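You operate a simulated robot arm through the tools that you are given. There is no shell and no other tool. Be economical: measure what you need, move in short steps, check, and stop when the job is done.

Carry out the task below with a simulated robot arm. There is one attempt and no reset: what you move stays moved.

## Task
Pile some things up. At the end: the grey corner cap is on the garden table; the white mesh frame from the clear end of the green boards is on the garden table, with the yellow tin from there on top of it and the green twine ball on top of that; whatever was shut is shut again. Leave all else as you found it, and nothing knocked over.

Only the result counts: the job must be done as asked and must still hold three seconds after the hand-in. Knocking over, shifting, dropping, spilling or breaking anything else fails it. A push-on lid holds only when it is set on centred and level and pressed home; a screw cap is set on level and turned clockwise until tight.

## Robot
A 7-joint arm with a two-finger parallel gripper, fixed in place. Base frame: the origin is at the foot of the arm, x ahead of it, y to its left, z up; the work surface is at about z = 77.8. Units: cm, degrees, N and s.
Its first joint turns from -166.0 to 166.0 degrees. Payload 4.4 kg.
Tool frame: the origin (TCP) lies between the finger pads and is the grasp point; the fingertips stand 2.3 cm ahead of it; z points along the fingers, y is the line along which they close. The gripper opens to 9.4 cm. The fingers are 3.8 cm wide and 1 cm thick; the gripper's body (5.4 by 9.6 cm) begins 3.9 cm behind the TCP.
Orientation is told as [roll, pitch, yaw] about the base's x, y, z axes, in that order, counted from this pose: with the fingers straight down and closing along the base's y, the tool's x points along the base's -x, its y along +y and its z along -z.

## Interface
- The arm moves only by the tool jog_arm. Its argument "series" is a list of rows, each an object of numbers (a shift or turn left out is 0, a gripper value left out holds the last): "wx", "wy", "wz": the turn, a rotation vector about the tool's x, y, z in units of 120 degrees (1.0 is 120 degrees); "dx", "dy", "dz": the shift along the tool's x, y, z in units of 500 mm (1.0 is 500 mm); "jaw": the opening, from 0 (shut) to 1 (fully open). In form: [{"wx": .., "wy": .., "wz": .., "dx": .., "dy": .., "dz": .., "jaw": ..}, ...]. A call has 1 to 20 rows; each row is the pose to reach, as a shift and turn from the pose commanded when the call began, along the tool's axes at that moment. A call with a number of a shift or a turn outside -1 to 1 is refused whole. A row lasts 0.2 s, in which the tool goes at most 5 cm and 8.6 degrees; a call with a longer step from one row to the next is refused whole, and so is a gripper value outside its range. Where a pose cannot be reached the arm comes as near as it can. A force on the tool above 40 N (or 10 N above the force at the start of the call, whichever is more), or a blocked arm, ends the call early, and 0.2 s more pass. The fingers move at their own pace (about 7.2 cm/s each) and stop on an object; they squeeze with about 21 N. The grip force told is the motor's: it shows also when the fingers shut on nothing. Time passes only in rows, and 0.2 s behind the last, so rows that repeat a pose let the fingers close. The reply holds the time, the measured pose of the TCP, the force on the tool along the base axes, the opening and the grip force, in the units named above and with some noise, and new pictures: "views" is both (left out), scene, wrist or none.
- Cameras (640 x 400 px; columns grow to the right, rows downward): "scene" is fixed at [5.11, -49.96, 150.71]; the picture's right is [0.44, -0.90, 0.00], its down [-0.61, -0.30, -0.74] and it looks along [0.66, 0.33, -0.68] (base axes); focal length 320 px, centre (320, 200). "wrist" rides on the gripper at [8.6, 1.6, -7.5] in the tool frame; the picture's right is [-0.18, 0.98, 0.00], its down [-0.58, -0.11, -0.81] and it looks along [-0.79, -0.15, 0.59] (tool axes); focal length 243 px, centre (320, 200). There is no depth. A picture from a camera that has moved, and an enlarged one, comes with that camera's place and axes in the base frame and with its lens.
- close_up(camera, box): a new picture of the part [left, top, right, bottom] of that camera's present view, enlarged. It takes no simulated time.
- sign_off(): hands the job in; it is judged then, once.

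Go step by step. Nothing tells you positions but the pictures and the camera data: compare them with the known pose of the tool, close in by small moves and look again before you grip or let go. The budget is 120 turns and 170 pictures, counting those below and the enlarged ones. Unless the task says otherwise, let go and move clear before handing in, and close with one line.

The tools are called after "Request:" as a command line: name --argument value ..., lists and objects as JSON in quotes. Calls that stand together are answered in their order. jog_arm: Moves the arm, as the interface text tells. Its arguments: {"type":"object","properties":{"series":{"type":"array"},"views":{"type":"string","enum":["both","scene","wrist","none"]}},"required":["series"]} The other tools are called the same way: close_up (camera, box) takes an enlarged picture of a part of a camera's view; sign_off () hands the job in.

At the start:

```text
time: 0.0
eef_pos: [56.51, 30.8, 118.12]
tcp_rot: [0.1, 0.0, 0.0]
contact_force: [0.6, -0.5, 0.6]
gripper_width: 9.42
grip_force: 0.0
```

scene: 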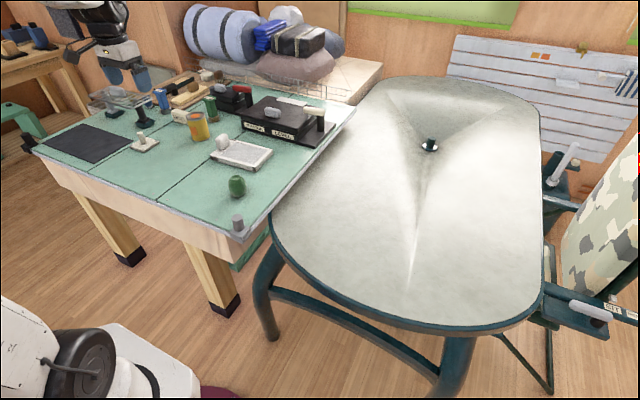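
wrist: 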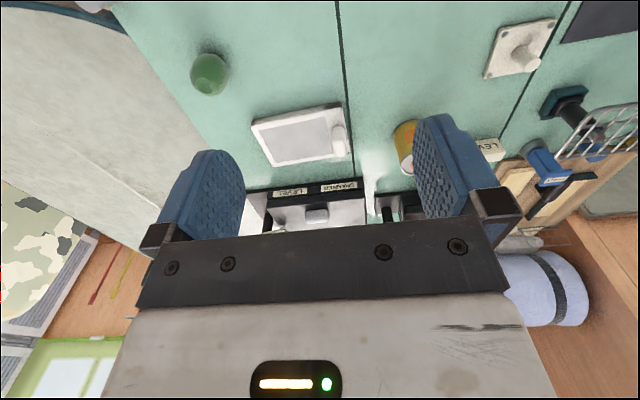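

I see a green board bench with a twine ball, a white mesh frame, a yellow tin, a grey cap at the corner, and a grey garden table on the right. I'll enlarge first to identify them.

Request:
close_up --camera "scene" --box '[170, 70, 350, 250]'

Request:
close_up --camera "scene" --box '[20, 60, 220, 185]'

Request:
close_up --camera "wrist" --box '[160, 0, 640, 260]'

```text
2.22 times, centred on (260, 160) of scene
camera zoom: at [5.11, -49.96, 150.71], right [0.44, -0.9, 0.0], down [-0.61, -0.3, -0.74], along [0.66, 0.33, -0.68], focal length 710 px, centre (453, 289)
```

zoom: 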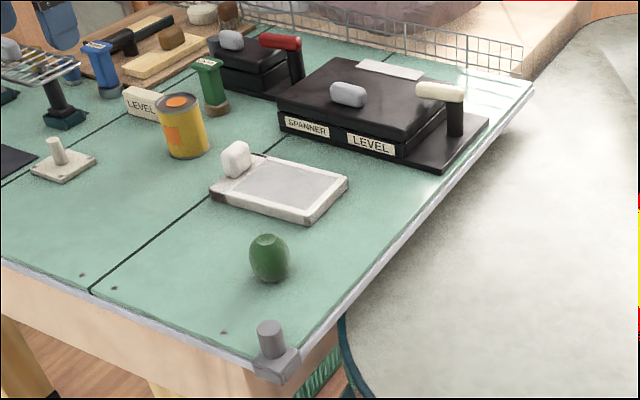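

```text
3.20 times, centred on (120, 122) of scene
camera zoom: at [5.11, -49.96, 150.71], right [0.44, -0.9, 0.0], down [-0.61, -0.3, -0.74], along [0.66, 0.33, -0.68], focal length 1022 px, centre (960, 448)
```

zoom: 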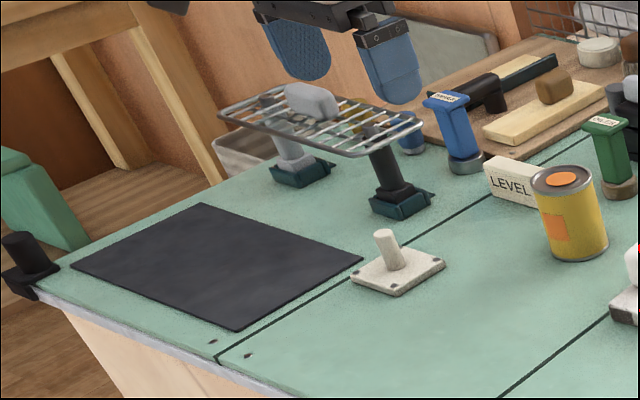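

```text
1.33 times, centred on (400, 130) of wrist
camera zoom: at [47.78, 32.41, 125.58], right [0.18, 0.98, 0.0], down [0.58, -0.11, 0.81], along [0.79, -0.15, -0.59], focal length 324 px, centre (213, 293)
```

zoom: 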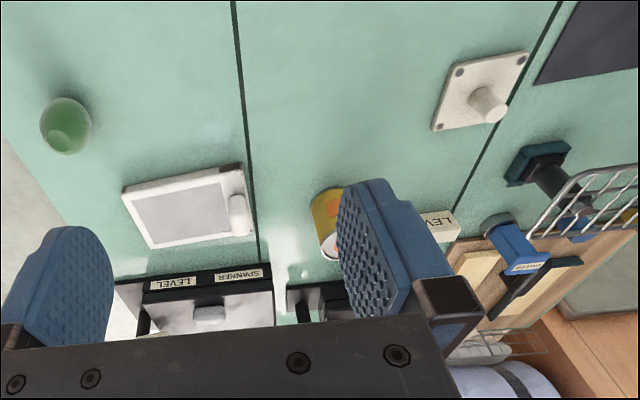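

The grey cap sits on the near-right corner. The ball, frame and tin are further along the boards. Next I'll bring the wrist camera over the near corner for better measurements.

Request:
jog_arm --series '[{"dx": 0.03, "dy": -0.085, "dz": 0.02}, {"dx": 0.06, "dy": -0.17, "dz": 0.04}, {"dx": 0.09, "dy": -0.255, "dz": 0.06}, {"dx": 0.12, "dy": -0.34, "dz": 0.08}, {"dx": 0.15, "dy": -0.425, "dz": 0.1}, {"dx": 0.18, "dy": -0.51, "dz": 0.12}, {"dx": 0.21, "dy": -0.59, "dz": 0.14}, {"dx": 0.23, "dy": -0.62, "dz": 0.16}, {"dx": 0.23, "dy": -0.62, "dz": 0.16}]'

```text
time: 2.0
eef_pos: [45.02, -0.23, 109.99]
tcp_rot: [0.0, -0.1, 0.0]
contact_force: [0.3, -0.1, 0.5]
gripper_width: 9.4
grip_force: 0.2
camera wrist: at [36.33, 1.38, 117.5], right [0.18, 0.98, 0.0], down [0.58, -0.11, 0.81], along [0.79, -0.15, -0.59], focal length 243 px, centre (320, 200)
```

scene: 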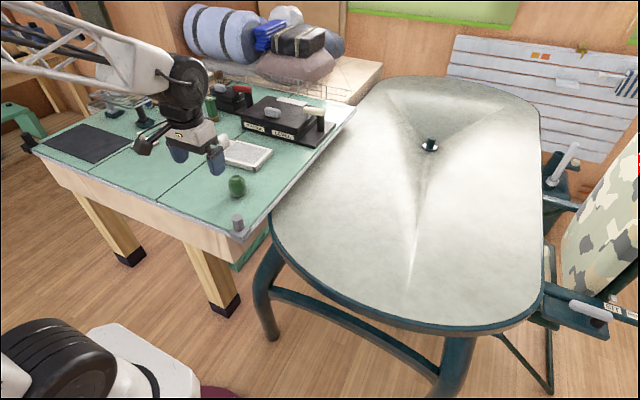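
wrist: 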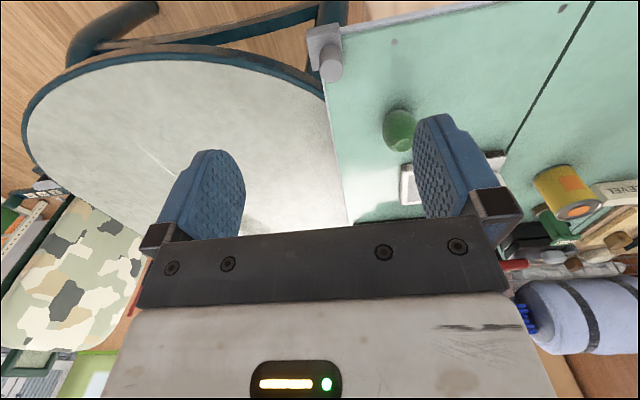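

Request:
close_up --camera "wrist" --box '[270, 0, 430, 100]'

Request:
close_up --camera "scene" --box '[200, 195, 280, 245]'

```text
4.00 times, centred on (350, 50) of wrist
camera zoom: at [36.33, 1.38, 117.5], right [0.18, 0.98, 0.0], down [0.58, -0.11, 0.81], along [0.79, -0.15, -0.59], focal length 970 px, centre (200, 800)
```

zoom: 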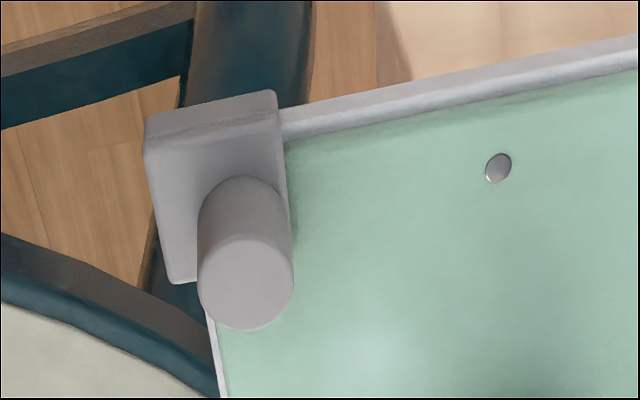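

```text
8.00 times, centred on (240, 220) of scene
camera zoom: at [5.11, -49.96, 150.71], right [0.44, -0.9, 0.0], down [-0.61, -0.3, -0.74], along [0.66, 0.33, -0.68], focal length 2556 px, centre (960, 40)
```

zoom: 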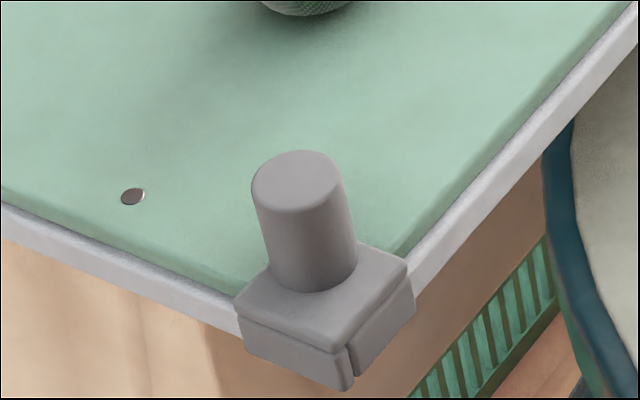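

Knob top of the cap comes out at about (52, -0.1, 85), with the cap hooked over the corner. I'll move above it with the fingers open.

Request:
jog_arm --series '[{"dx": -0.03, "dz": 0.07}, {"dx": -0.06, "dz": 0.14}, {"dx": -0.09, "dz": 0.21}, {"dx": -0.12, "dz": 0.28}, {"dx": -0.14, "dz": 0.34}, {"dx": -0.14, "dz": 0.37}, {"dx": -0.14, "dz": 0.37}]'

Request:
close_up --camera "scene" --box '[190, 160, 290, 240]'

```text
time: 3.6
eef_pos: [52.08, -0.14, 91.36]
tcp_rot: [0.0, 0.0, -0.1]
contact_force: [0.3, 0.7, -0.5]
gripper_width: 9.43
grip_force: 0.1
camera wrist: at [43.23, 1.42, 98.95], right [0.18, 0.98, 0.0], down [0.58, -0.11, 0.81], along [0.79, -0.15, -0.59], focal length 243 px, centre (320, 200)
```

scene: 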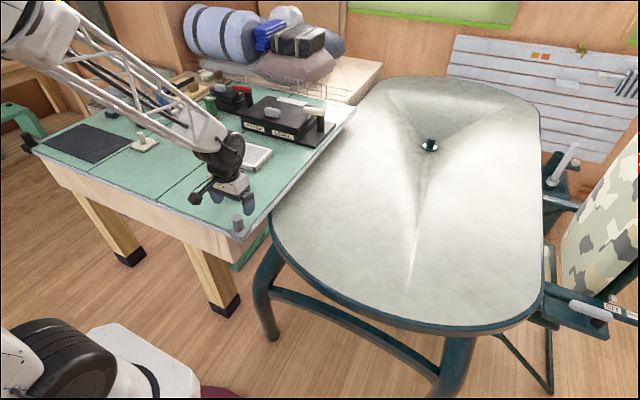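
wrist: 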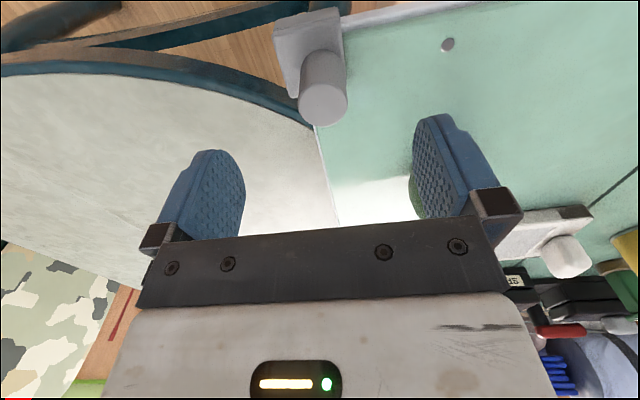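

```text
5.00 times, centred on (240, 200) of scene
camera zoom: at [5.11, -49.96, 150.71], right [0.44, -0.9, 0.0], down [-0.61, -0.3, -0.74], along [0.66, 0.33, -0.68], focal length 1598 px, centre (720, 200)
```

zoom: 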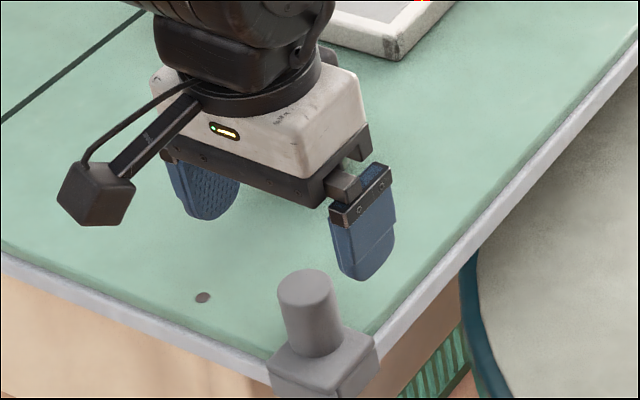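

The estimate holds from this view too. I'll descend around the knob and close.

Request:
jog_arm --series '[{"dy": -0.003, "dz": 0.05}, {"dy": -0.003, "dz": 0.1}, {"dy": -0.003, "dz": 0.13}, {"dy": -0.003, "dz": 0.153}, {"dy": -0.003, "dz": 0.153}]'

Request:
close_up --camera "scene" --box '[190, 170, 290, 250]'

```text
time: 4.8
eef_pos: [51.82, -0.43, 83.8]
tcp_rot: [0.1, 0.0, 0.0]
contact_force: [0.1, 0.5, 0.1]
gripper_width: 9.39
grip_force: 0.1
camera wrist: at [43.13, 1.14, 91.34], right [0.18, 0.98, 0.0], down [0.58, -0.11, 0.81], along [0.79, -0.15, -0.59], focal length 243 px, centre (320, 200)
```

scene: 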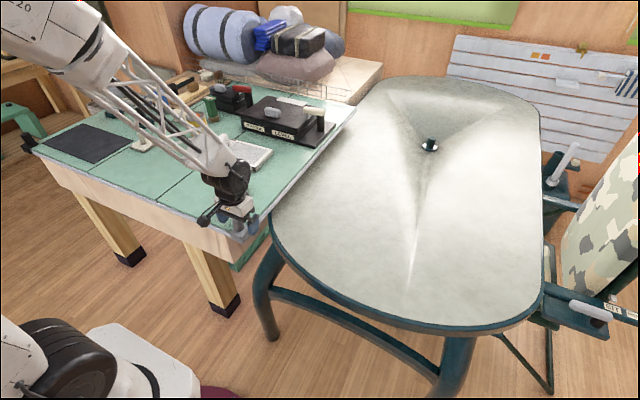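
wrist: 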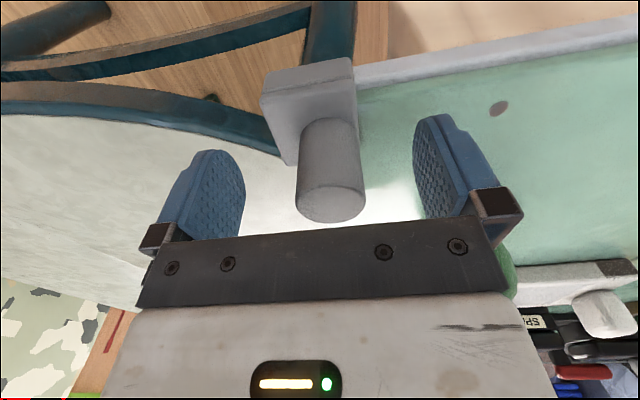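

```text
5.00 times, centred on (240, 210) of scene
camera zoom: at [5.11, -49.96, 150.71], right [0.44, -0.9, 0.0], down [-0.61, -0.3, -0.74], along [0.66, 0.33, -0.68], focal length 1598 px, centre (720, 150)
```

zoom: 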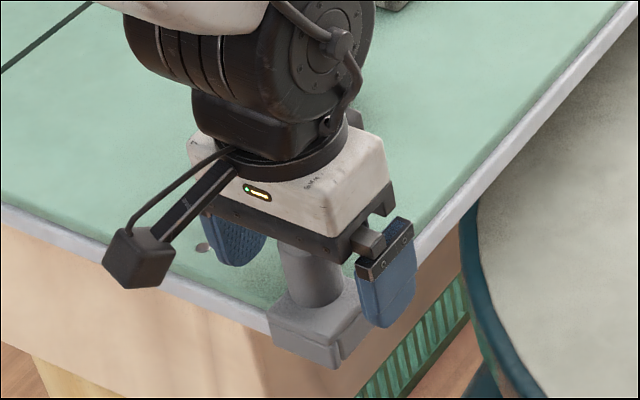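

The knob is centred between the pads. Closing now.

Request:
jog_arm --series '[{"jaw": 0}, {"jaw": 0}, {"jaw": 0}, {"jaw": 0}, {"jaw": 0}]' --views "none"

```text
time: 6.0
eef_pos: [51.96, -0.46, 83.94]
tcp_rot: [0.0, 0.1, 0.0]
contact_force: [0.2, 0.7, 0.1]
gripper_width: 3.11
grip_force: 20.5
```

Gripped at 3.1 cm. Lifting straight up 10 cm.

Request:
jog_arm --series '[{"dz": -0.02}, {"dz": -0.05}, {"dz": -0.09}, {"dz": -0.15}, {"dz": -0.22}, {"dz": -0.22}]'

Request:
close_up --camera "scene" --box '[190, 150, 290, 250]'

```text
time: 7.4
eef_pos: [51.95, -0.09, 94.91]
tcp_rot: [0.0, 0.0, 0.0]
contact_force: [0.2, 0.7, 1.1]
gripper_width: 0.02
grip_force: 21.3
camera wrist: at [43.17, 1.25, 102.3], right [0.18, 0.98, 0.0], down [0.58, -0.11, 0.81], along [0.79, -0.15, -0.59], focal length 243 px, centre (320, 200)
```

scene: 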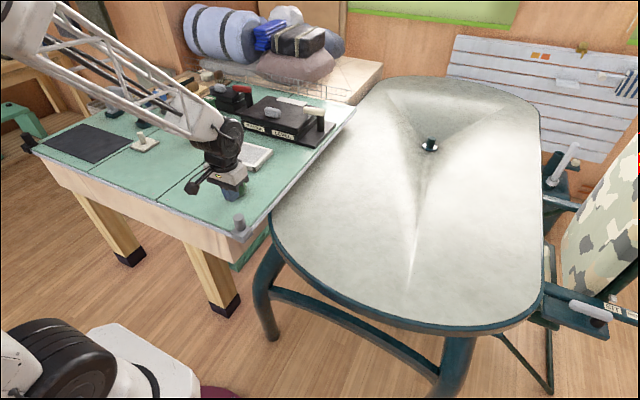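
wrist: 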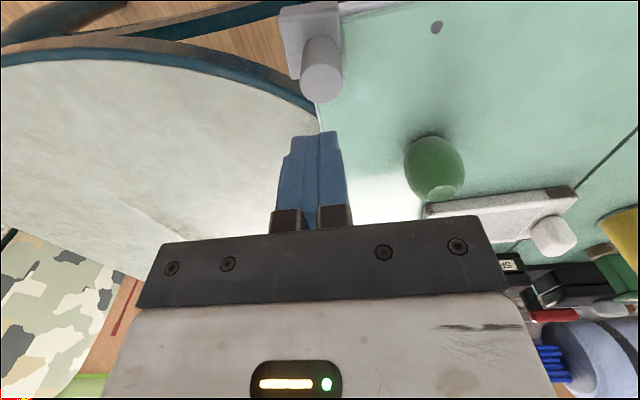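

```text
4.00 times, centred on (240, 200) of scene
camera zoom: at [5.11, -49.96, 150.71], right [0.44, -0.9, 0.0], down [-0.61, -0.3, -0.74], along [0.66, 0.33, -0.68], focal length 1278 px, centre (640, 200)
```

zoom: 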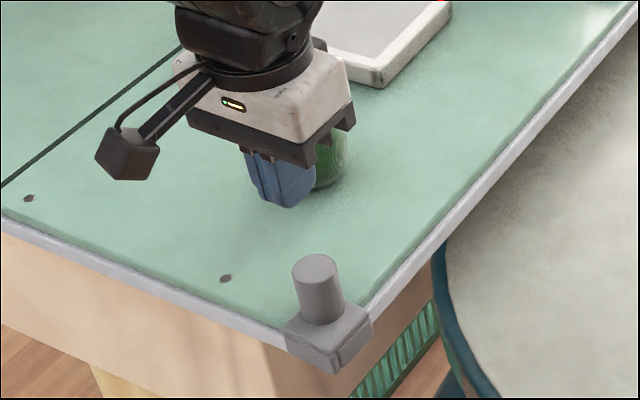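

The cap did not come with the lift: the fingers slid off the knob. It seems unmoved, so I'll regrip a bit lower and test gently which way it releases while watching the force.

Request:
jog_arm --series '[{"jaw": 1}, {"jaw": 1}, {"jaw": 1}, {"jaw": 1}, {"dz": 0.08, "jaw": 1}, {"dz": 0.16, "jaw": 1}, {"dz": 0.2, "jaw": 1}, {"dz": 0.232, "jaw": 1}, {"dz": 0.232, "jaw": 1}, {"dz": 0.232, "jaw": 0}, {"dz": 0.232, "jaw": 0}, {"dz": 0.232, "jaw": 0}, {"dz": 0.232, "jaw": 0}, {"dz": 0.232, "jaw": 0}]' --views "scene"

Request:
close_up --camera "scene" --box '[200, 190, 280, 250]'

Request:
close_up --camera "wrist" --box '[220, 30, 440, 240]'

```text
time: 10.4
eef_pos: [52.01, -0.34, 83.41]
tcp_rot: [0.0, 0.0, 0.0]
contact_force: [0.2, 0.0, -0.6]
gripper_width: 3.1
grip_force: 20.9
```

scene: 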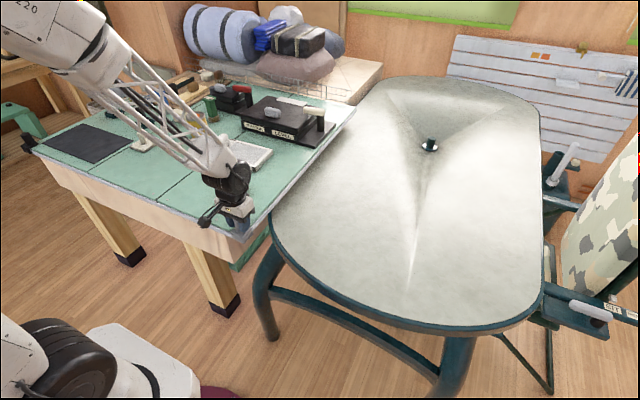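

```text
6.67 times, centred on (240, 220) of scene
camera zoom: at [5.11, -49.96, 150.71], right [0.44, -0.9, 0.0], down [-0.61, -0.3, -0.74], along [0.66, 0.33, -0.68], focal length 2130 px, centre (853, 67)
```

zoom: 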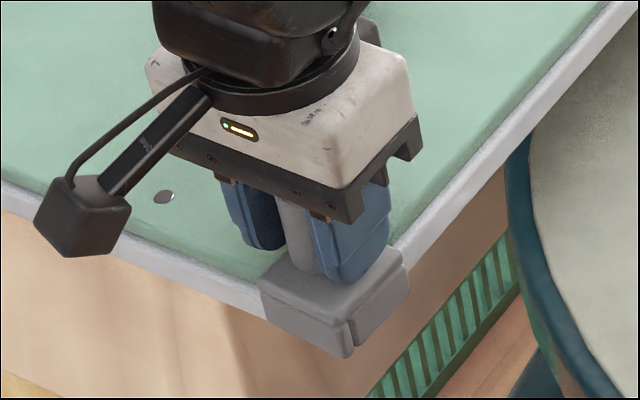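

```text
1.90 times, centred on (330, 135) of wrist
camera zoom: at [43.28, 1.23, 90.84], right [0.18, 0.98, 0.0], down [0.58, -0.11, 0.81], along [0.79, -0.15, -0.59], focal length 462 px, centre (301, 324)
```

zoom: 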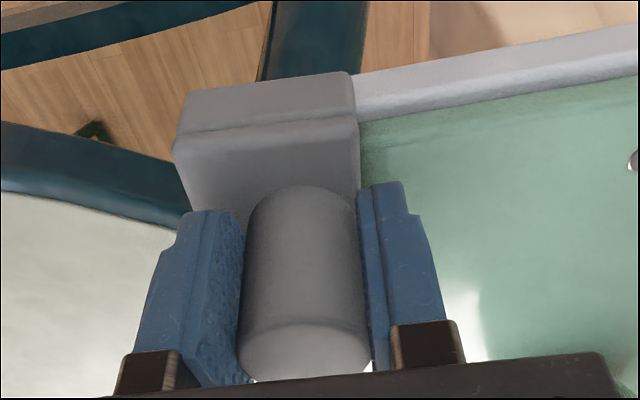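

Regripped 0.5 cm lower. I'll pull up just 4 mm slowly and read the force.

Request:
jog_arm --series '[{"dz": -0.002}, {"dz": -0.004}, {"dz": -0.006}, {"dz": -0.008}]' --views "none"

```text
time: 11.4
eef_pos: [52.03, -0.31, 83.79]
tcp_rot: [0.0, 0.1, 0.0]
contact_force: [-0.9, 0.9, -0.7]
gripper_width: 3.1
grip_force: 21.3
```

Request:
close_up --camera "scene" --box '[200, 190, 280, 250]'

Request:
close_up --camera "wrist" --box '[220, 30, 440, 240]'

```text
6.67 times, centred on (240, 220) of scene
camera zoom: at [5.11, -49.96, 150.71], right [0.44, -0.9, 0.0], down [-0.61, -0.3, -0.74], along [0.66, 0.33, -0.68], focal length 2130 px, centre (853, 67)
```

zoom: 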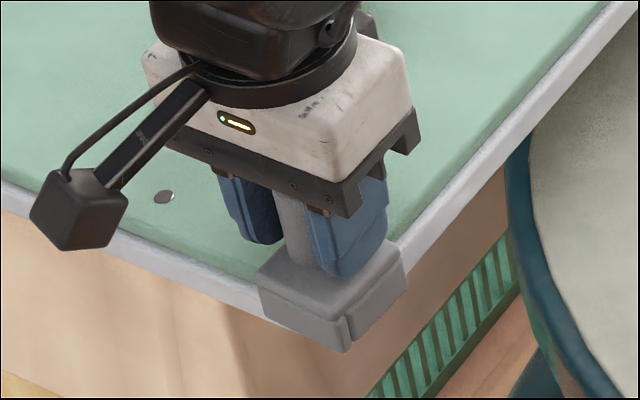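

```text
1.90 times, centred on (330, 135) of wrist
camera zoom: at [43.24, 1.25, 91.24], right [0.18, 0.98, 0.0], down [0.58, -0.11, 0.81], along [0.79, -0.15, -0.59], focal length 462 px, centre (301, 324)
```

zoom: 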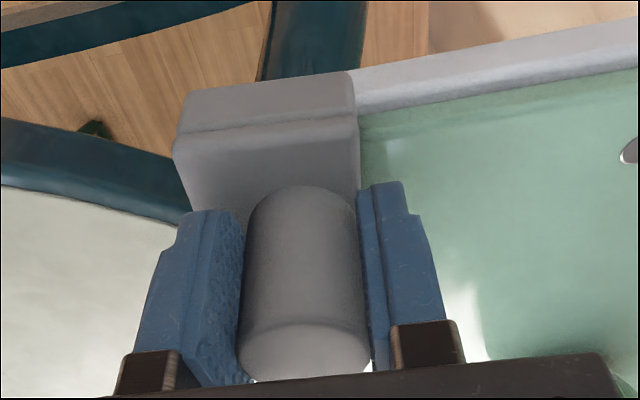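

The cap is coming up with the gripper this time, so gentle motion works. Continuing slowly.

Request:
jog_arm --series '[{"dz": -0.004}, {"dz": -0.008}, {"dz": -0.012}, {"dz": -0.016}, {"dz": -0.02}, {"dz": -0.025}, {"dz": -0.03}, {"dz": -0.035}, {"dz": -0.04}, {"dz": -0.045}, {"dz": -0.05}]'

Request:
close_up --camera "scene" --box '[200, 180, 280, 250]'

```text
time: 13.8
eef_pos: [51.95, -0.25, 86.26]
tcp_rot: [-0.1, 0.1, -0.1]
contact_force: [-0.4, 0.1, -0.5]
gripper_width: 3.1
grip_force: 20.7
camera wrist: at [43.26, 1.25, 93.7], right [0.18, 0.98, 0.0], down [0.58, -0.11, 0.81], along [0.79, -0.15, -0.59], focal length 243 px, centre (320, 200)
```

scene: 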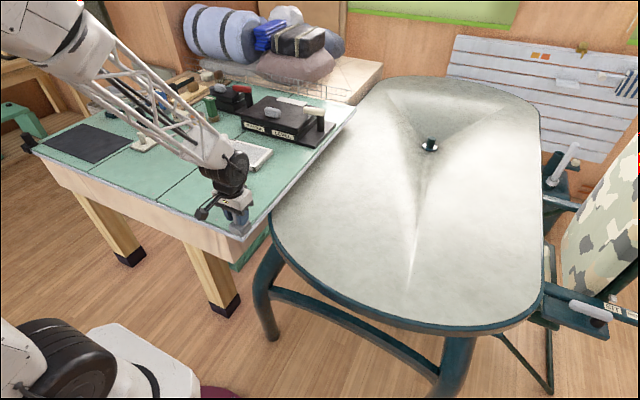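
wrist: 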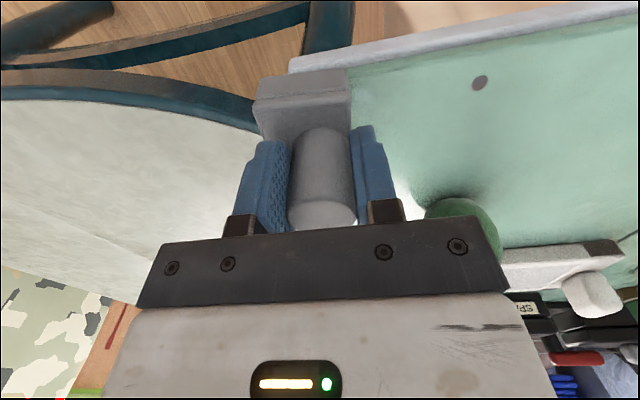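

```text
5.71 times, centred on (240, 215) of scene
camera zoom: at [5.11, -49.96, 150.71], right [0.44, -0.9, 0.0], down [-0.61, -0.3, -0.74], along [0.66, 0.33, -0.68], focal length 1826 px, centre (777, 114)
```

zoom: 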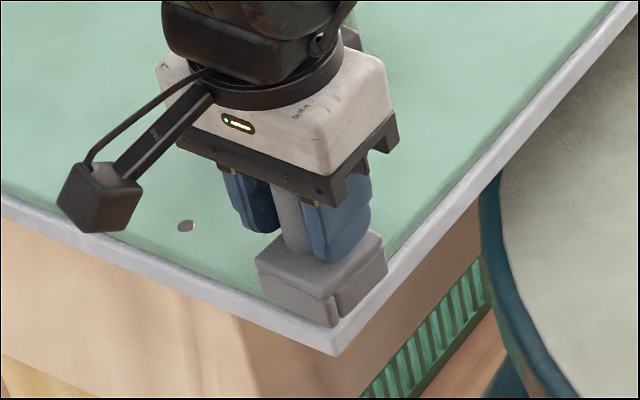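

Cap is free and held. I'll carry it smoothly up and over to the garden table near (60, -22).

Request:
jog_arm --series '[{"dz": -0.01}, {"dz": -0.025}, {"dz": -0.045}, {"dz": -0.07, "dy": -0.005}, {"dz": -0.09, "dy": -0.02, "dx": -0.005}, {"dz": -0.1, "dy": -0.04, "dx": -0.015}, {"dz": -0.1, "dy": -0.07, "dx": -0.025}, {"dz": -0.1, "dy": -0.105, "dx": -0.035}, {"dz": -0.1, "dy": -0.14, "dx": -0.05}, {"dz": -0.1, "dy": -0.18, "dx": -0.065}, {"dz": -0.1, "dy": -0.22, "dx": -0.08}, {"dz": -0.1, "dy": -0.26, "dx": -0.095}, {"dz": -0.1, "dy": -0.3, "dx": -0.11}, {"dz": -0.1, "dy": -0.34, "dx": -0.125}, {"dz": -0.1, "dy": -0.375, "dx": -0.138}, {"dz": -0.1, "dy": -0.405, "dx": -0.148}, {"dz": -0.1, "dy": -0.425, "dx": -0.156}, {"dz": -0.1, "dy": -0.435, "dx": -0.16}, {"dz": -0.1, "dy": -0.435, "dx": -0.16}]'

Request:
close_up --camera "scene" --box '[260, 150, 400, 270]'

```text
time: 17.8
eef_pos: [59.87, -21.83, 91.31]
tcp_rot: [0.0, -0.1, 0.0]
contact_force: [0.5, -0.4, -0.2]
gripper_width: 3.07
grip_force: 20.9
camera wrist: at [51.17, -20.41, 98.74], right [0.18, 0.98, 0.0], down [0.58, -0.11, 0.81], along [0.79, -0.15, -0.59], focal length 243 px, centre (320, 200)
```

scene: 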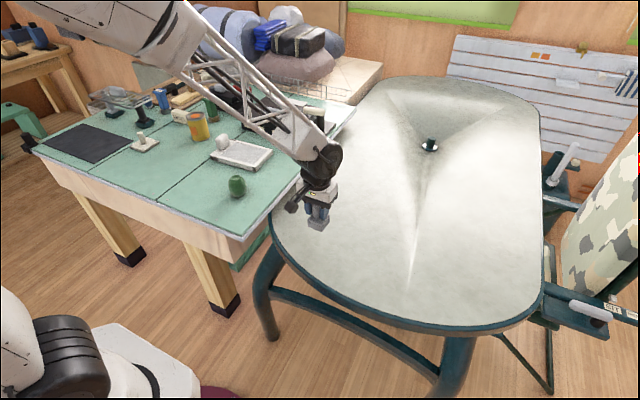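
wrist: 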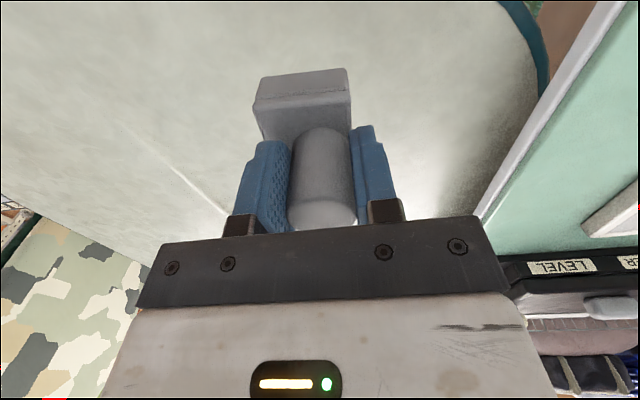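

```text
3.33 times, centred on (330, 210) of scene
camera zoom: at [5.11, -49.96, 150.71], right [0.44, -0.9, 0.0], down [-0.61, -0.3, -0.74], along [0.66, 0.33, -0.68], focal length 1065 px, centre (287, 167)
```

zoom: 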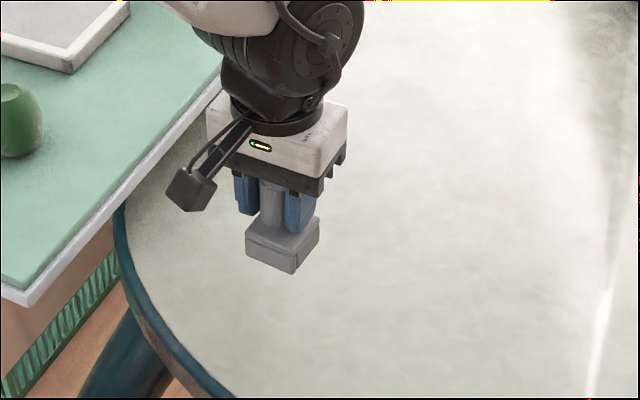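

I'll lower it toward the table to just above the expected contact height and look again.

Request:
jog_arm --series '[{"dz": 0.01}, {"dz": 0.03}, {"dz": 0.05}, {"dz": 0.07}, {"dz": 0.09}, {"dz": 0.1}, {"dz": 0.11}, {"dz": 0.115}, {"dz": 0.12}, {"dz": 0.125}, {"dz": 0.13}]'

Request:
close_up --camera "scene" --box '[280, 180, 360, 250]'

```text
time: 20.2
eef_pos: [60.07, -22.02, 84.76]
tcp_rot: [0.0, 0.1, 0.0]
contact_force: [0.9, 0.4, -0.5]
gripper_width: 3.09
grip_force: 21.1
camera wrist: at [51.28, -20.44, 92.26], right [0.18, 0.98, 0.0], down [0.58, -0.11, 0.81], along [0.79, -0.15, -0.59], focal length 243 px, centre (320, 200)
```

scene: 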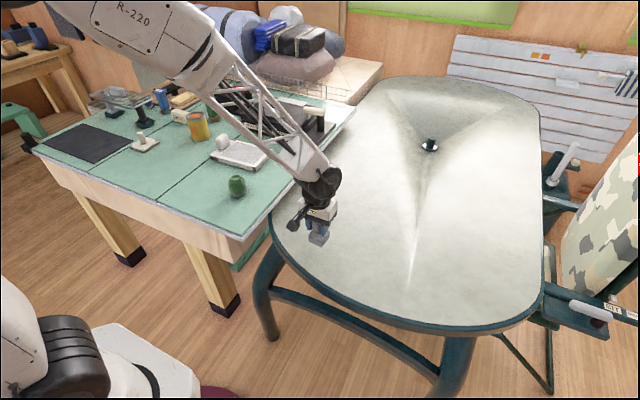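
wrist: 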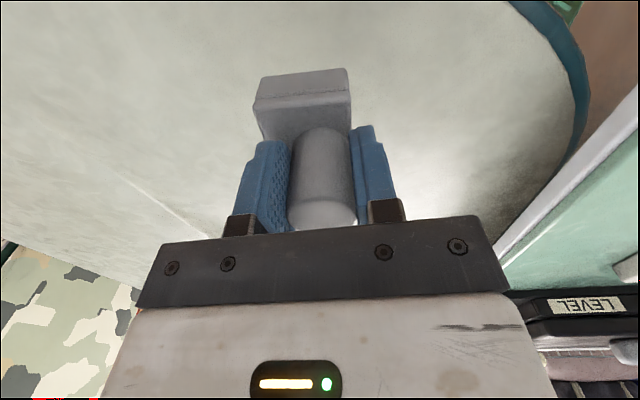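

```text
5.71 times, centred on (320, 215) of scene
camera zoom: at [5.11, -49.96, 150.71], right [0.44, -0.9, 0.0], down [-0.61, -0.3, -0.74], along [0.66, 0.33, -0.68], focal length 1826 px, centre (320, 114)
```

zoom: 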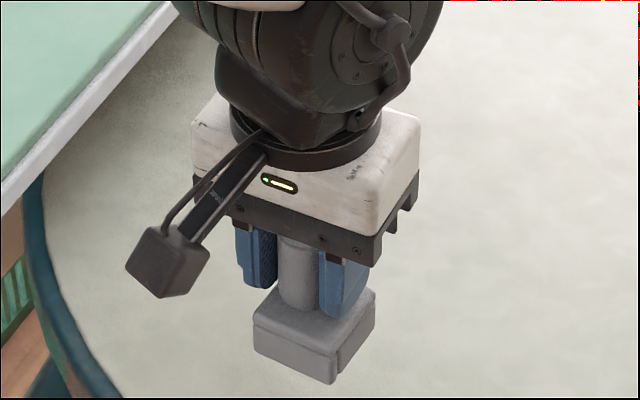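

Request:
jog_arm --series '[{"dz": 0.005}, {"dz": 0.01}, {"dz": 0.015}, {"dz": 0.02}, {"dz": 0.025}]' --views "none"

Request:
close_up --camera "scene" --box '[280, 180, 360, 250]'

```text
time: 21.4
eef_pos: [59.92, -22.01, 83.56]
tcp_rot: [0.1, 0.0, 0.0]
contact_force: [-0.3, -0.5, -0.3]
gripper_width: 3.11
grip_force: 21.2
```

```text
5.71 times, centred on (320, 215) of scene
camera zoom: at [5.11, -49.96, 150.71], right [0.44, -0.9, 0.0], down [-0.61, -0.3, -0.74], along [0.66, 0.33, -0.68], focal length 1826 px, centre (320, 114)
```

zoom: 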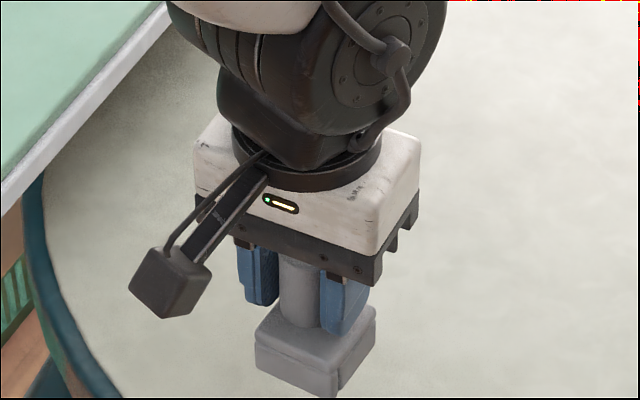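

Still clear of the table; continuing in small steps.

Request:
jog_arm --series '[{"dz": 0.005}, {"dz": 0.01}, {"dz": 0.015}, {"dz": 0.02}]' --views "none"

Request:
close_up --camera "scene" --box '[280, 180, 360, 250]'

```text
time: 22.4
eef_pos: [60.01, -22.07, 82.53]
tcp_rot: [0.0, 0.0, 0.1]
contact_force: [0.6, -0.1, -0.5]
gripper_width: 3.12
grip_force: 20.9
```

```text
5.71 times, centred on (320, 215) of scene
camera zoom: at [5.11, -49.96, 150.71], right [0.44, -0.9, 0.0], down [-0.61, -0.3, -0.74], along [0.66, 0.33, -0.68], focal length 1826 px, centre (320, 114)
```

zoom: 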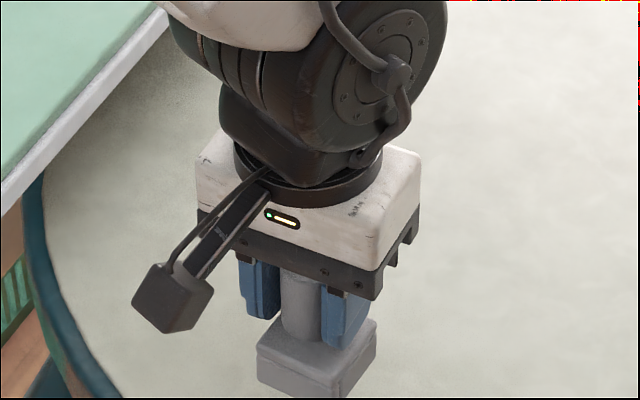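

Request:
jog_arm --series '[{"dz": 0.004}, {"dz": 0.008}, {"dz": 0.012}, {"dz": 0.016}, {"dz": 0.02}]' --views "none"

Request:
close_up --camera "scene" --box '[280, 190, 360, 260]'

Request:
close_up --camera "wrist" --box '[180, 20, 440, 240]'

```text
time: 23.6
eef_pos: [59.95, -22.14, 81.54]
tcp_rot: [0.0, 0.0, 0.0]
contact_force: [-0.2, 0.9, -1.1]
gripper_width: 3.1
grip_force: 21.0
```

```text
5.71 times, centred on (320, 225) of scene
camera zoom: at [5.11, -49.96, 150.71], right [0.44, -0.9, 0.0], down [-0.61, -0.3, -0.74], along [0.66, 0.33, -0.68], focal length 1826 px, centre (320, 57)
```

zoom: 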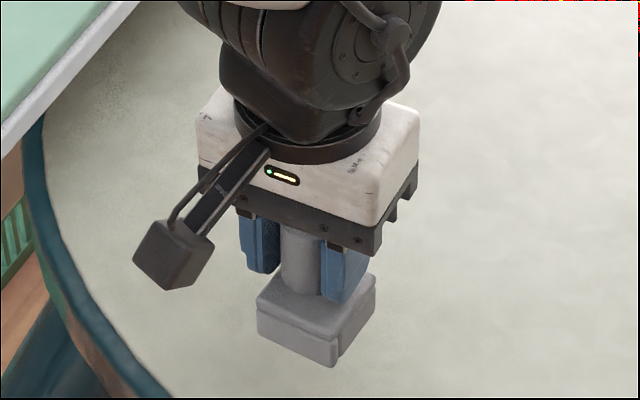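

```text
1.82 times, centred on (310, 130) of wrist
camera zoom: at [51.32, -20.51, 89.03], right [0.18, 0.98, 0.0], down [0.58, -0.11, 0.81], along [0.79, -0.15, -0.59], focal length 441 px, centre (338, 327)
```

zoom: 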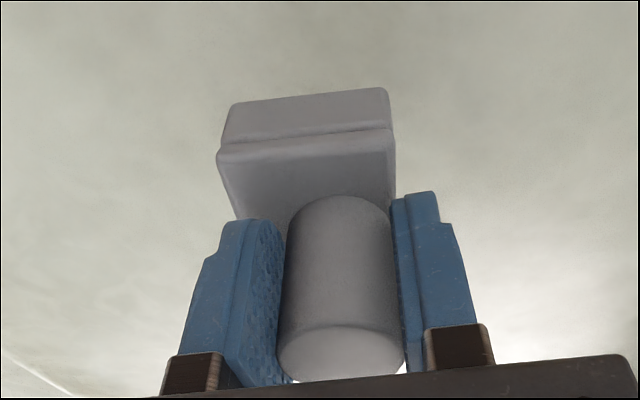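

Request:
jog_arm --series '[{"dz": 0.004}, {"dz": 0.008}, {"dz": 0.012}, {"dz": 0.016}, {"dz": 0.02}, {"dz": 0.024}]' --views "none"

Request:
close_up --camera "scene" --box '[280, 190, 360, 260]'

```text
time: 25.0
eef_pos: [60.11, -21.98, 80.32]
tcp_rot: [0.1, 0.0, -0.1]
contact_force: [0.1, 0.5, -0.1]
gripper_width: 3.09
grip_force: 21.4
```

```text
5.71 times, centred on (320, 225) of scene
camera zoom: at [5.11, -49.96, 150.71], right [0.44, -0.9, 0.0], down [-0.61, -0.3, -0.74], along [0.66, 0.33, -0.68], focal length 1826 px, centre (320, 57)
```

zoom: 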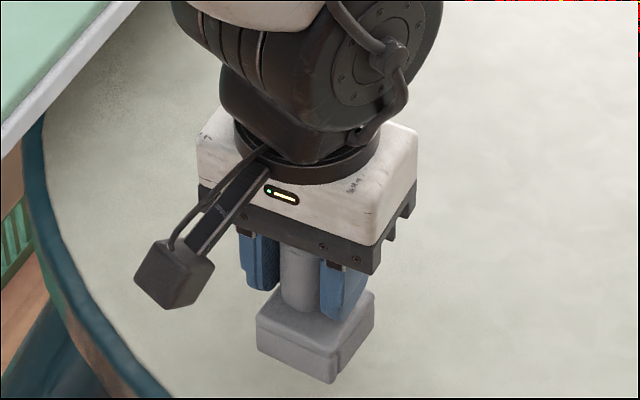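

Request:
jog_arm --series '[{"dz": 0.004}, {"dz": 0.008}, {"dz": 0.012}, {"dz": 0.016}, {"dz": 0.02}, {"dz": 0.024}]' --views "none"

Request:
close_up --camera "scene" --box '[280, 190, 360, 260]'

```text
time: 26.4
eef_pos: [60.08, -22.07, 79.08]
tcp_rot: [0.0, -0.1, 0.0]
contact_force: [0.2, -0.4, -1.0]
gripper_width: 3.09
grip_force: 21.6
```

```text
5.71 times, centred on (320, 225) of scene
camera zoom: at [5.11, -49.96, 150.71], right [0.44, -0.9, 0.0], down [-0.61, -0.3, -0.74], along [0.66, 0.33, -0.68], focal length 1826 px, centre (320, 57)
```

zoom: 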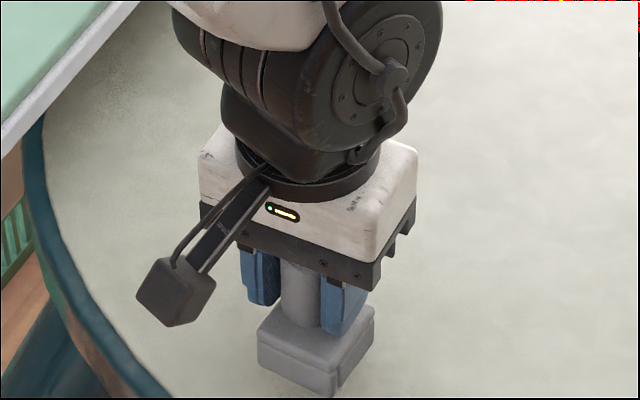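

Request:
jog_arm --series '[{"dz": 0.004}, {"dz": 0.008}, {"dz": 0.012}, {"dz": 0.016}, {"dz": 0.02}, {"dz": 0.024}]' --views "none"

Request:
close_up --camera "scene" --box '[280, 190, 360, 260]'

Request:
close_up --camera "wrist" --box '[180, 20, 440, 240]'

```text
time: 27.8
eef_pos: [60.02, -22.05, 77.96]
tcp_rot: [0.0, 0.0, -0.1]
contact_force: [0.0, 0.2, -0.4]
gripper_width: 3.12
grip_force: 21.2
```

```text
5.71 times, centred on (320, 225) of scene
camera zoom: at [5.11, -49.96, 150.71], right [0.44, -0.9, 0.0], down [-0.61, -0.3, -0.74], along [0.66, 0.33, -0.68], focal length 1826 px, centre (320, 57)
```

zoom: 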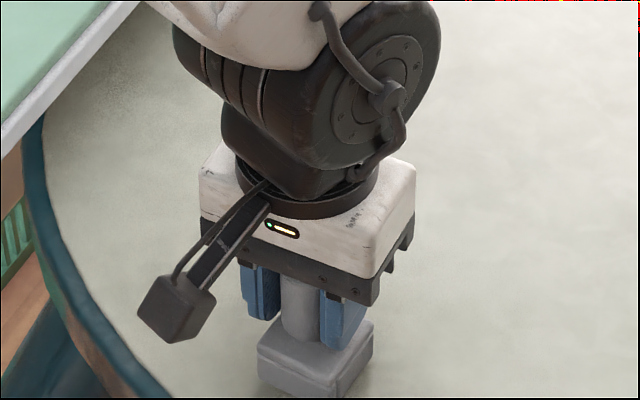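

```text
1.82 times, centred on (310, 130) of wrist
camera zoom: at [51.28, -20.48, 85.36], right [0.18, 0.98, 0.0], down [0.58, -0.11, 0.81], along [0.79, -0.15, -0.59], focal length 441 px, centre (338, 327)
```

zoom: 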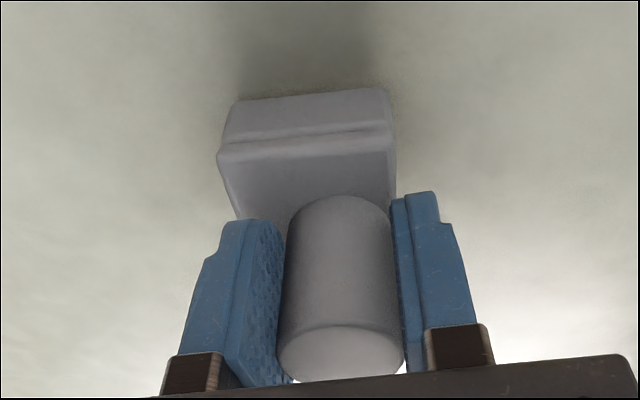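

A shadow now shows close behind the cap, so the table is near. Very small steps now.

Request:
jog_arm --series '[{"dz": 0.003}, {"dz": 0.006}, {"dz": 0.009}]' --views "none"

Request:
close_up --camera "wrist" --box '[180, 20, 440, 240]'

```text
time: 28.6
eef_pos: [60.15, -22.05, 77.49]
tcp_rot: [0.1, -0.1, 0.0]
contact_force: [-4.0, 8.7, 19.5]
gripper_width: 3.14
grip_force: 21.0
```

```text
1.82 times, centred on (310, 130) of wrist
camera zoom: at [51.33, -20.46, 85.03], right [0.18, 0.98, 0.0], down [0.58, -0.11, 0.81], along [0.79, -0.15, -0.59], focal length 441 px, centre (338, 327)
```

zoom: 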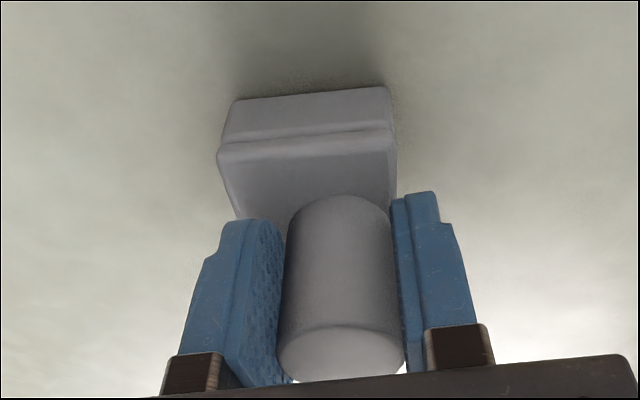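

Contact: about 20 N up at TCP z 77.5. I'll ease off 1 mm and open.

Request:
jog_arm --series '[{"dz": -0.003}, {"dz": -0.003, "jaw": 0.2}, {"dz": -0.003, "jaw": 0.6}, {"dz": -0.003, "jaw": 1}, {"dz": -0.003, "jaw": 1}, {"dz": -0.003, "jaw": 1}, {"dz": -0.003, "jaw": 1}]'

Request:
close_up --camera "scene" --box '[280, 190, 360, 260]'

```text
time: 30.2
eef_pos: [60.06, -22.06, 77.62]
tcp_rot: [0.1, -0.1, 0.0]
contact_force: [0.2, -0.2, -0.2]
gripper_width: 9.41
grip_force: 0.1
camera wrist: at [51.32, -20.47, 85.09], right [0.18, 0.98, 0.0], down [0.58, -0.11, 0.81], along [0.79, -0.15, -0.59], focal length 243 px, centre (320, 200)
```

scene: 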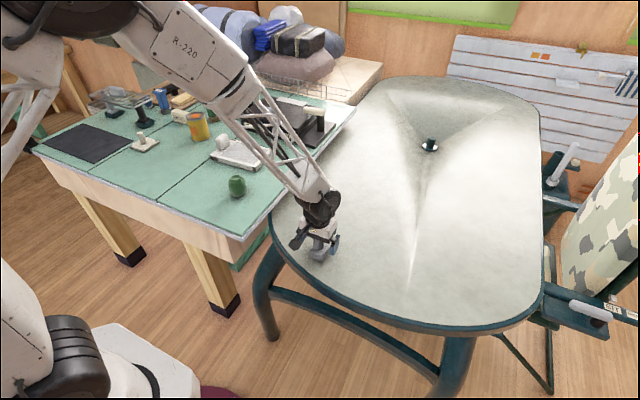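
wrist: 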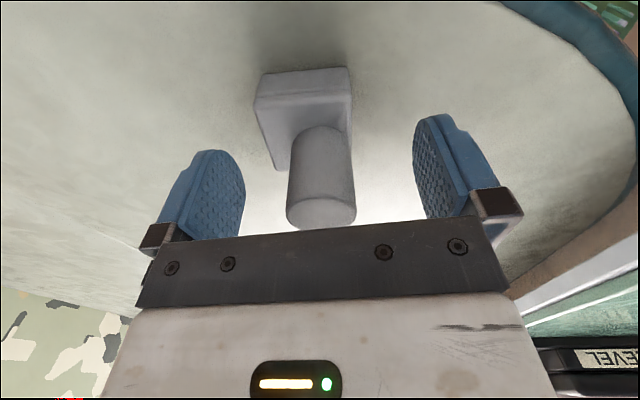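

```text
5.71 times, centred on (320, 225) of scene
camera zoom: at [5.11, -49.96, 150.71], right [0.44, -0.9, 0.0], down [-0.61, -0.3, -0.74], along [0.66, 0.33, -0.68], focal length 1826 px, centre (320, 57)
```

zoom: 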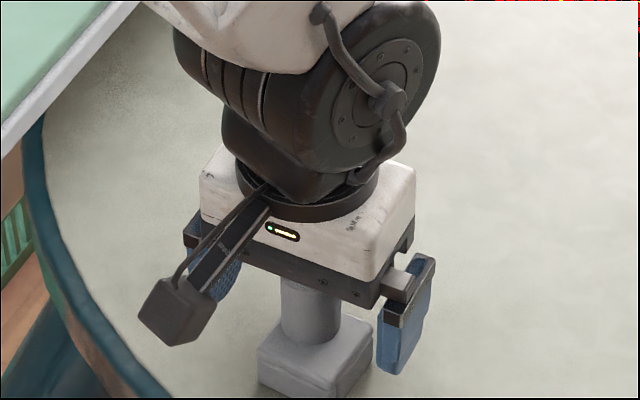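

The cap stands upright on the table. I'll rise clear and go view the mesh frame and its knob.

Request:
jog_arm --series '[{"dz": -0.04}, {"dz": -0.1}, {"dz": -0.19}, {"dz": -0.28}, {"dz": -0.37}, {"dz": -0.46}, {"dz": -0.55}, {"dz": -0.62}, {"dz": -0.65, "dy": 0.06, "dx": -0.01}, {"dz": -0.66, "dy": 0.15, "dx": -0.025}, {"dz": -0.66, "dy": 0.245, "dx": -0.045}, {"dz": -0.66, "dy": 0.34, "dx": -0.065}, {"dz": -0.66, "dy": 0.435, "dx": -0.085}, {"dz": -0.66, "dy": 0.53, "dx": -0.105}, {"dz": -0.66, "dy": 0.625, "dx": -0.125}, {"dz": -0.66, "dy": 0.72, "dx": -0.145}, {"dz": -0.66, "dy": 0.815, "dx": -0.165}, {"dz": -0.66, "dy": 0.9, "dx": -0.185}, {"dz": -0.66, "dy": 0.96, "dx": -0.2}, {"dz": -0.66, "dy": 0.98, "dx": -0.2}]'

Request:
close_up --camera "scene" --box '[280, 180, 380, 260]'

```text
time: 34.4
eef_pos: [70.1, 27.01, 110.58]
tcp_rot: [0.0, 0.1, 0.0]
contact_force: [-0.4, -0.1, 0.1]
gripper_width: 9.42
grip_force: 0.2
camera wrist: at [61.3, 28.49, 117.99], right [0.18, 0.98, 0.0], down [0.58, -0.11, 0.81], along [0.79, -0.15, -0.59], focal length 243 px, centre (320, 200)
```

scene: 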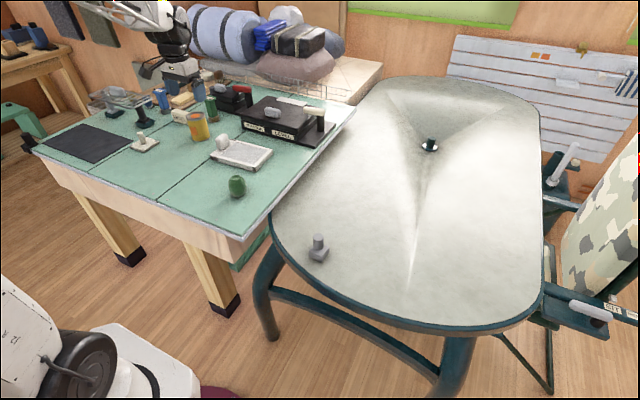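
wrist: 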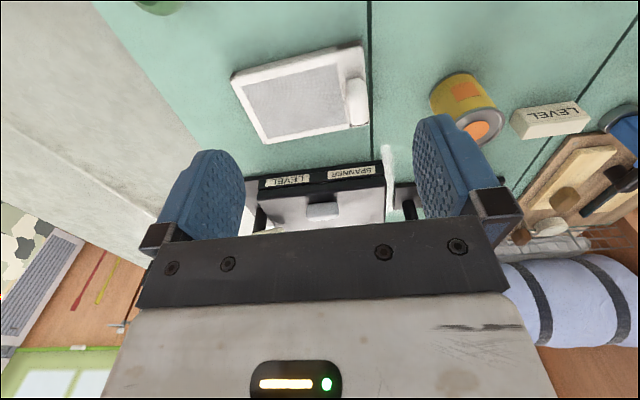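

```text
5.00 times, centred on (330, 220) of scene
camera zoom: at [5.11, -49.96, 150.71], right [0.44, -0.9, 0.0], down [-0.61, -0.3, -0.74], along [0.66, 0.33, -0.68], focal length 1598 px, centre (270, 100)
```

zoom: 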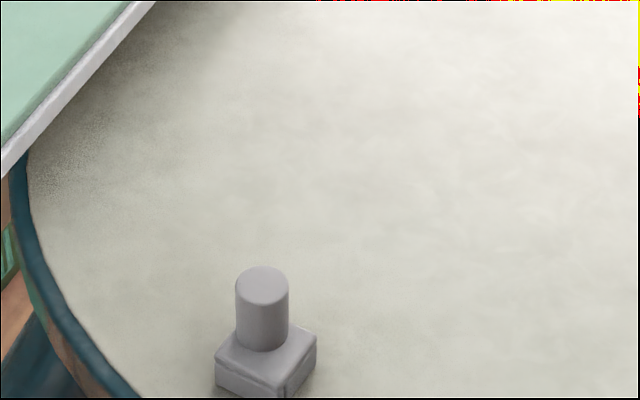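

Request:
close_up --camera "wrist" --box '[220, 20, 540, 170]'

Request:
close_up --camera "scene" --box '[180, 100, 280, 180]'

```text
2.00 times, centred on (380, 95) of wrist
camera zoom: at [61.3, 28.49, 117.99], right [0.18, 0.98, 0.0], down [0.58, -0.11, 0.81], along [0.79, -0.15, -0.59], focal length 485 px, centre (200, 410)
```

zoom: 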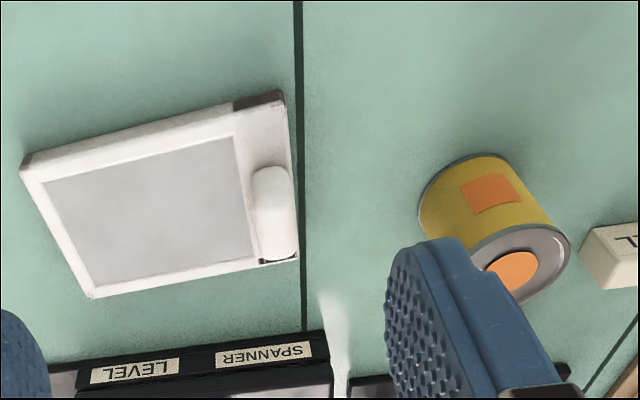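

```text
5.00 times, centred on (230, 140) of scene
camera zoom: at [5.11, -49.96, 150.71], right [0.44, -0.9, 0.0], down [-0.61, -0.3, -0.74], along [0.66, 0.33, -0.68], focal length 1598 px, centre (770, 500)
```

zoom: 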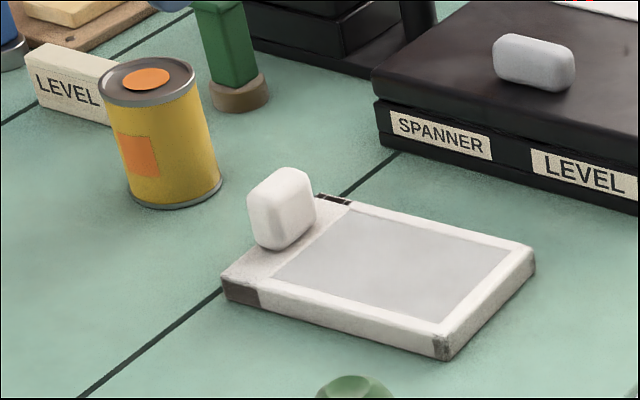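

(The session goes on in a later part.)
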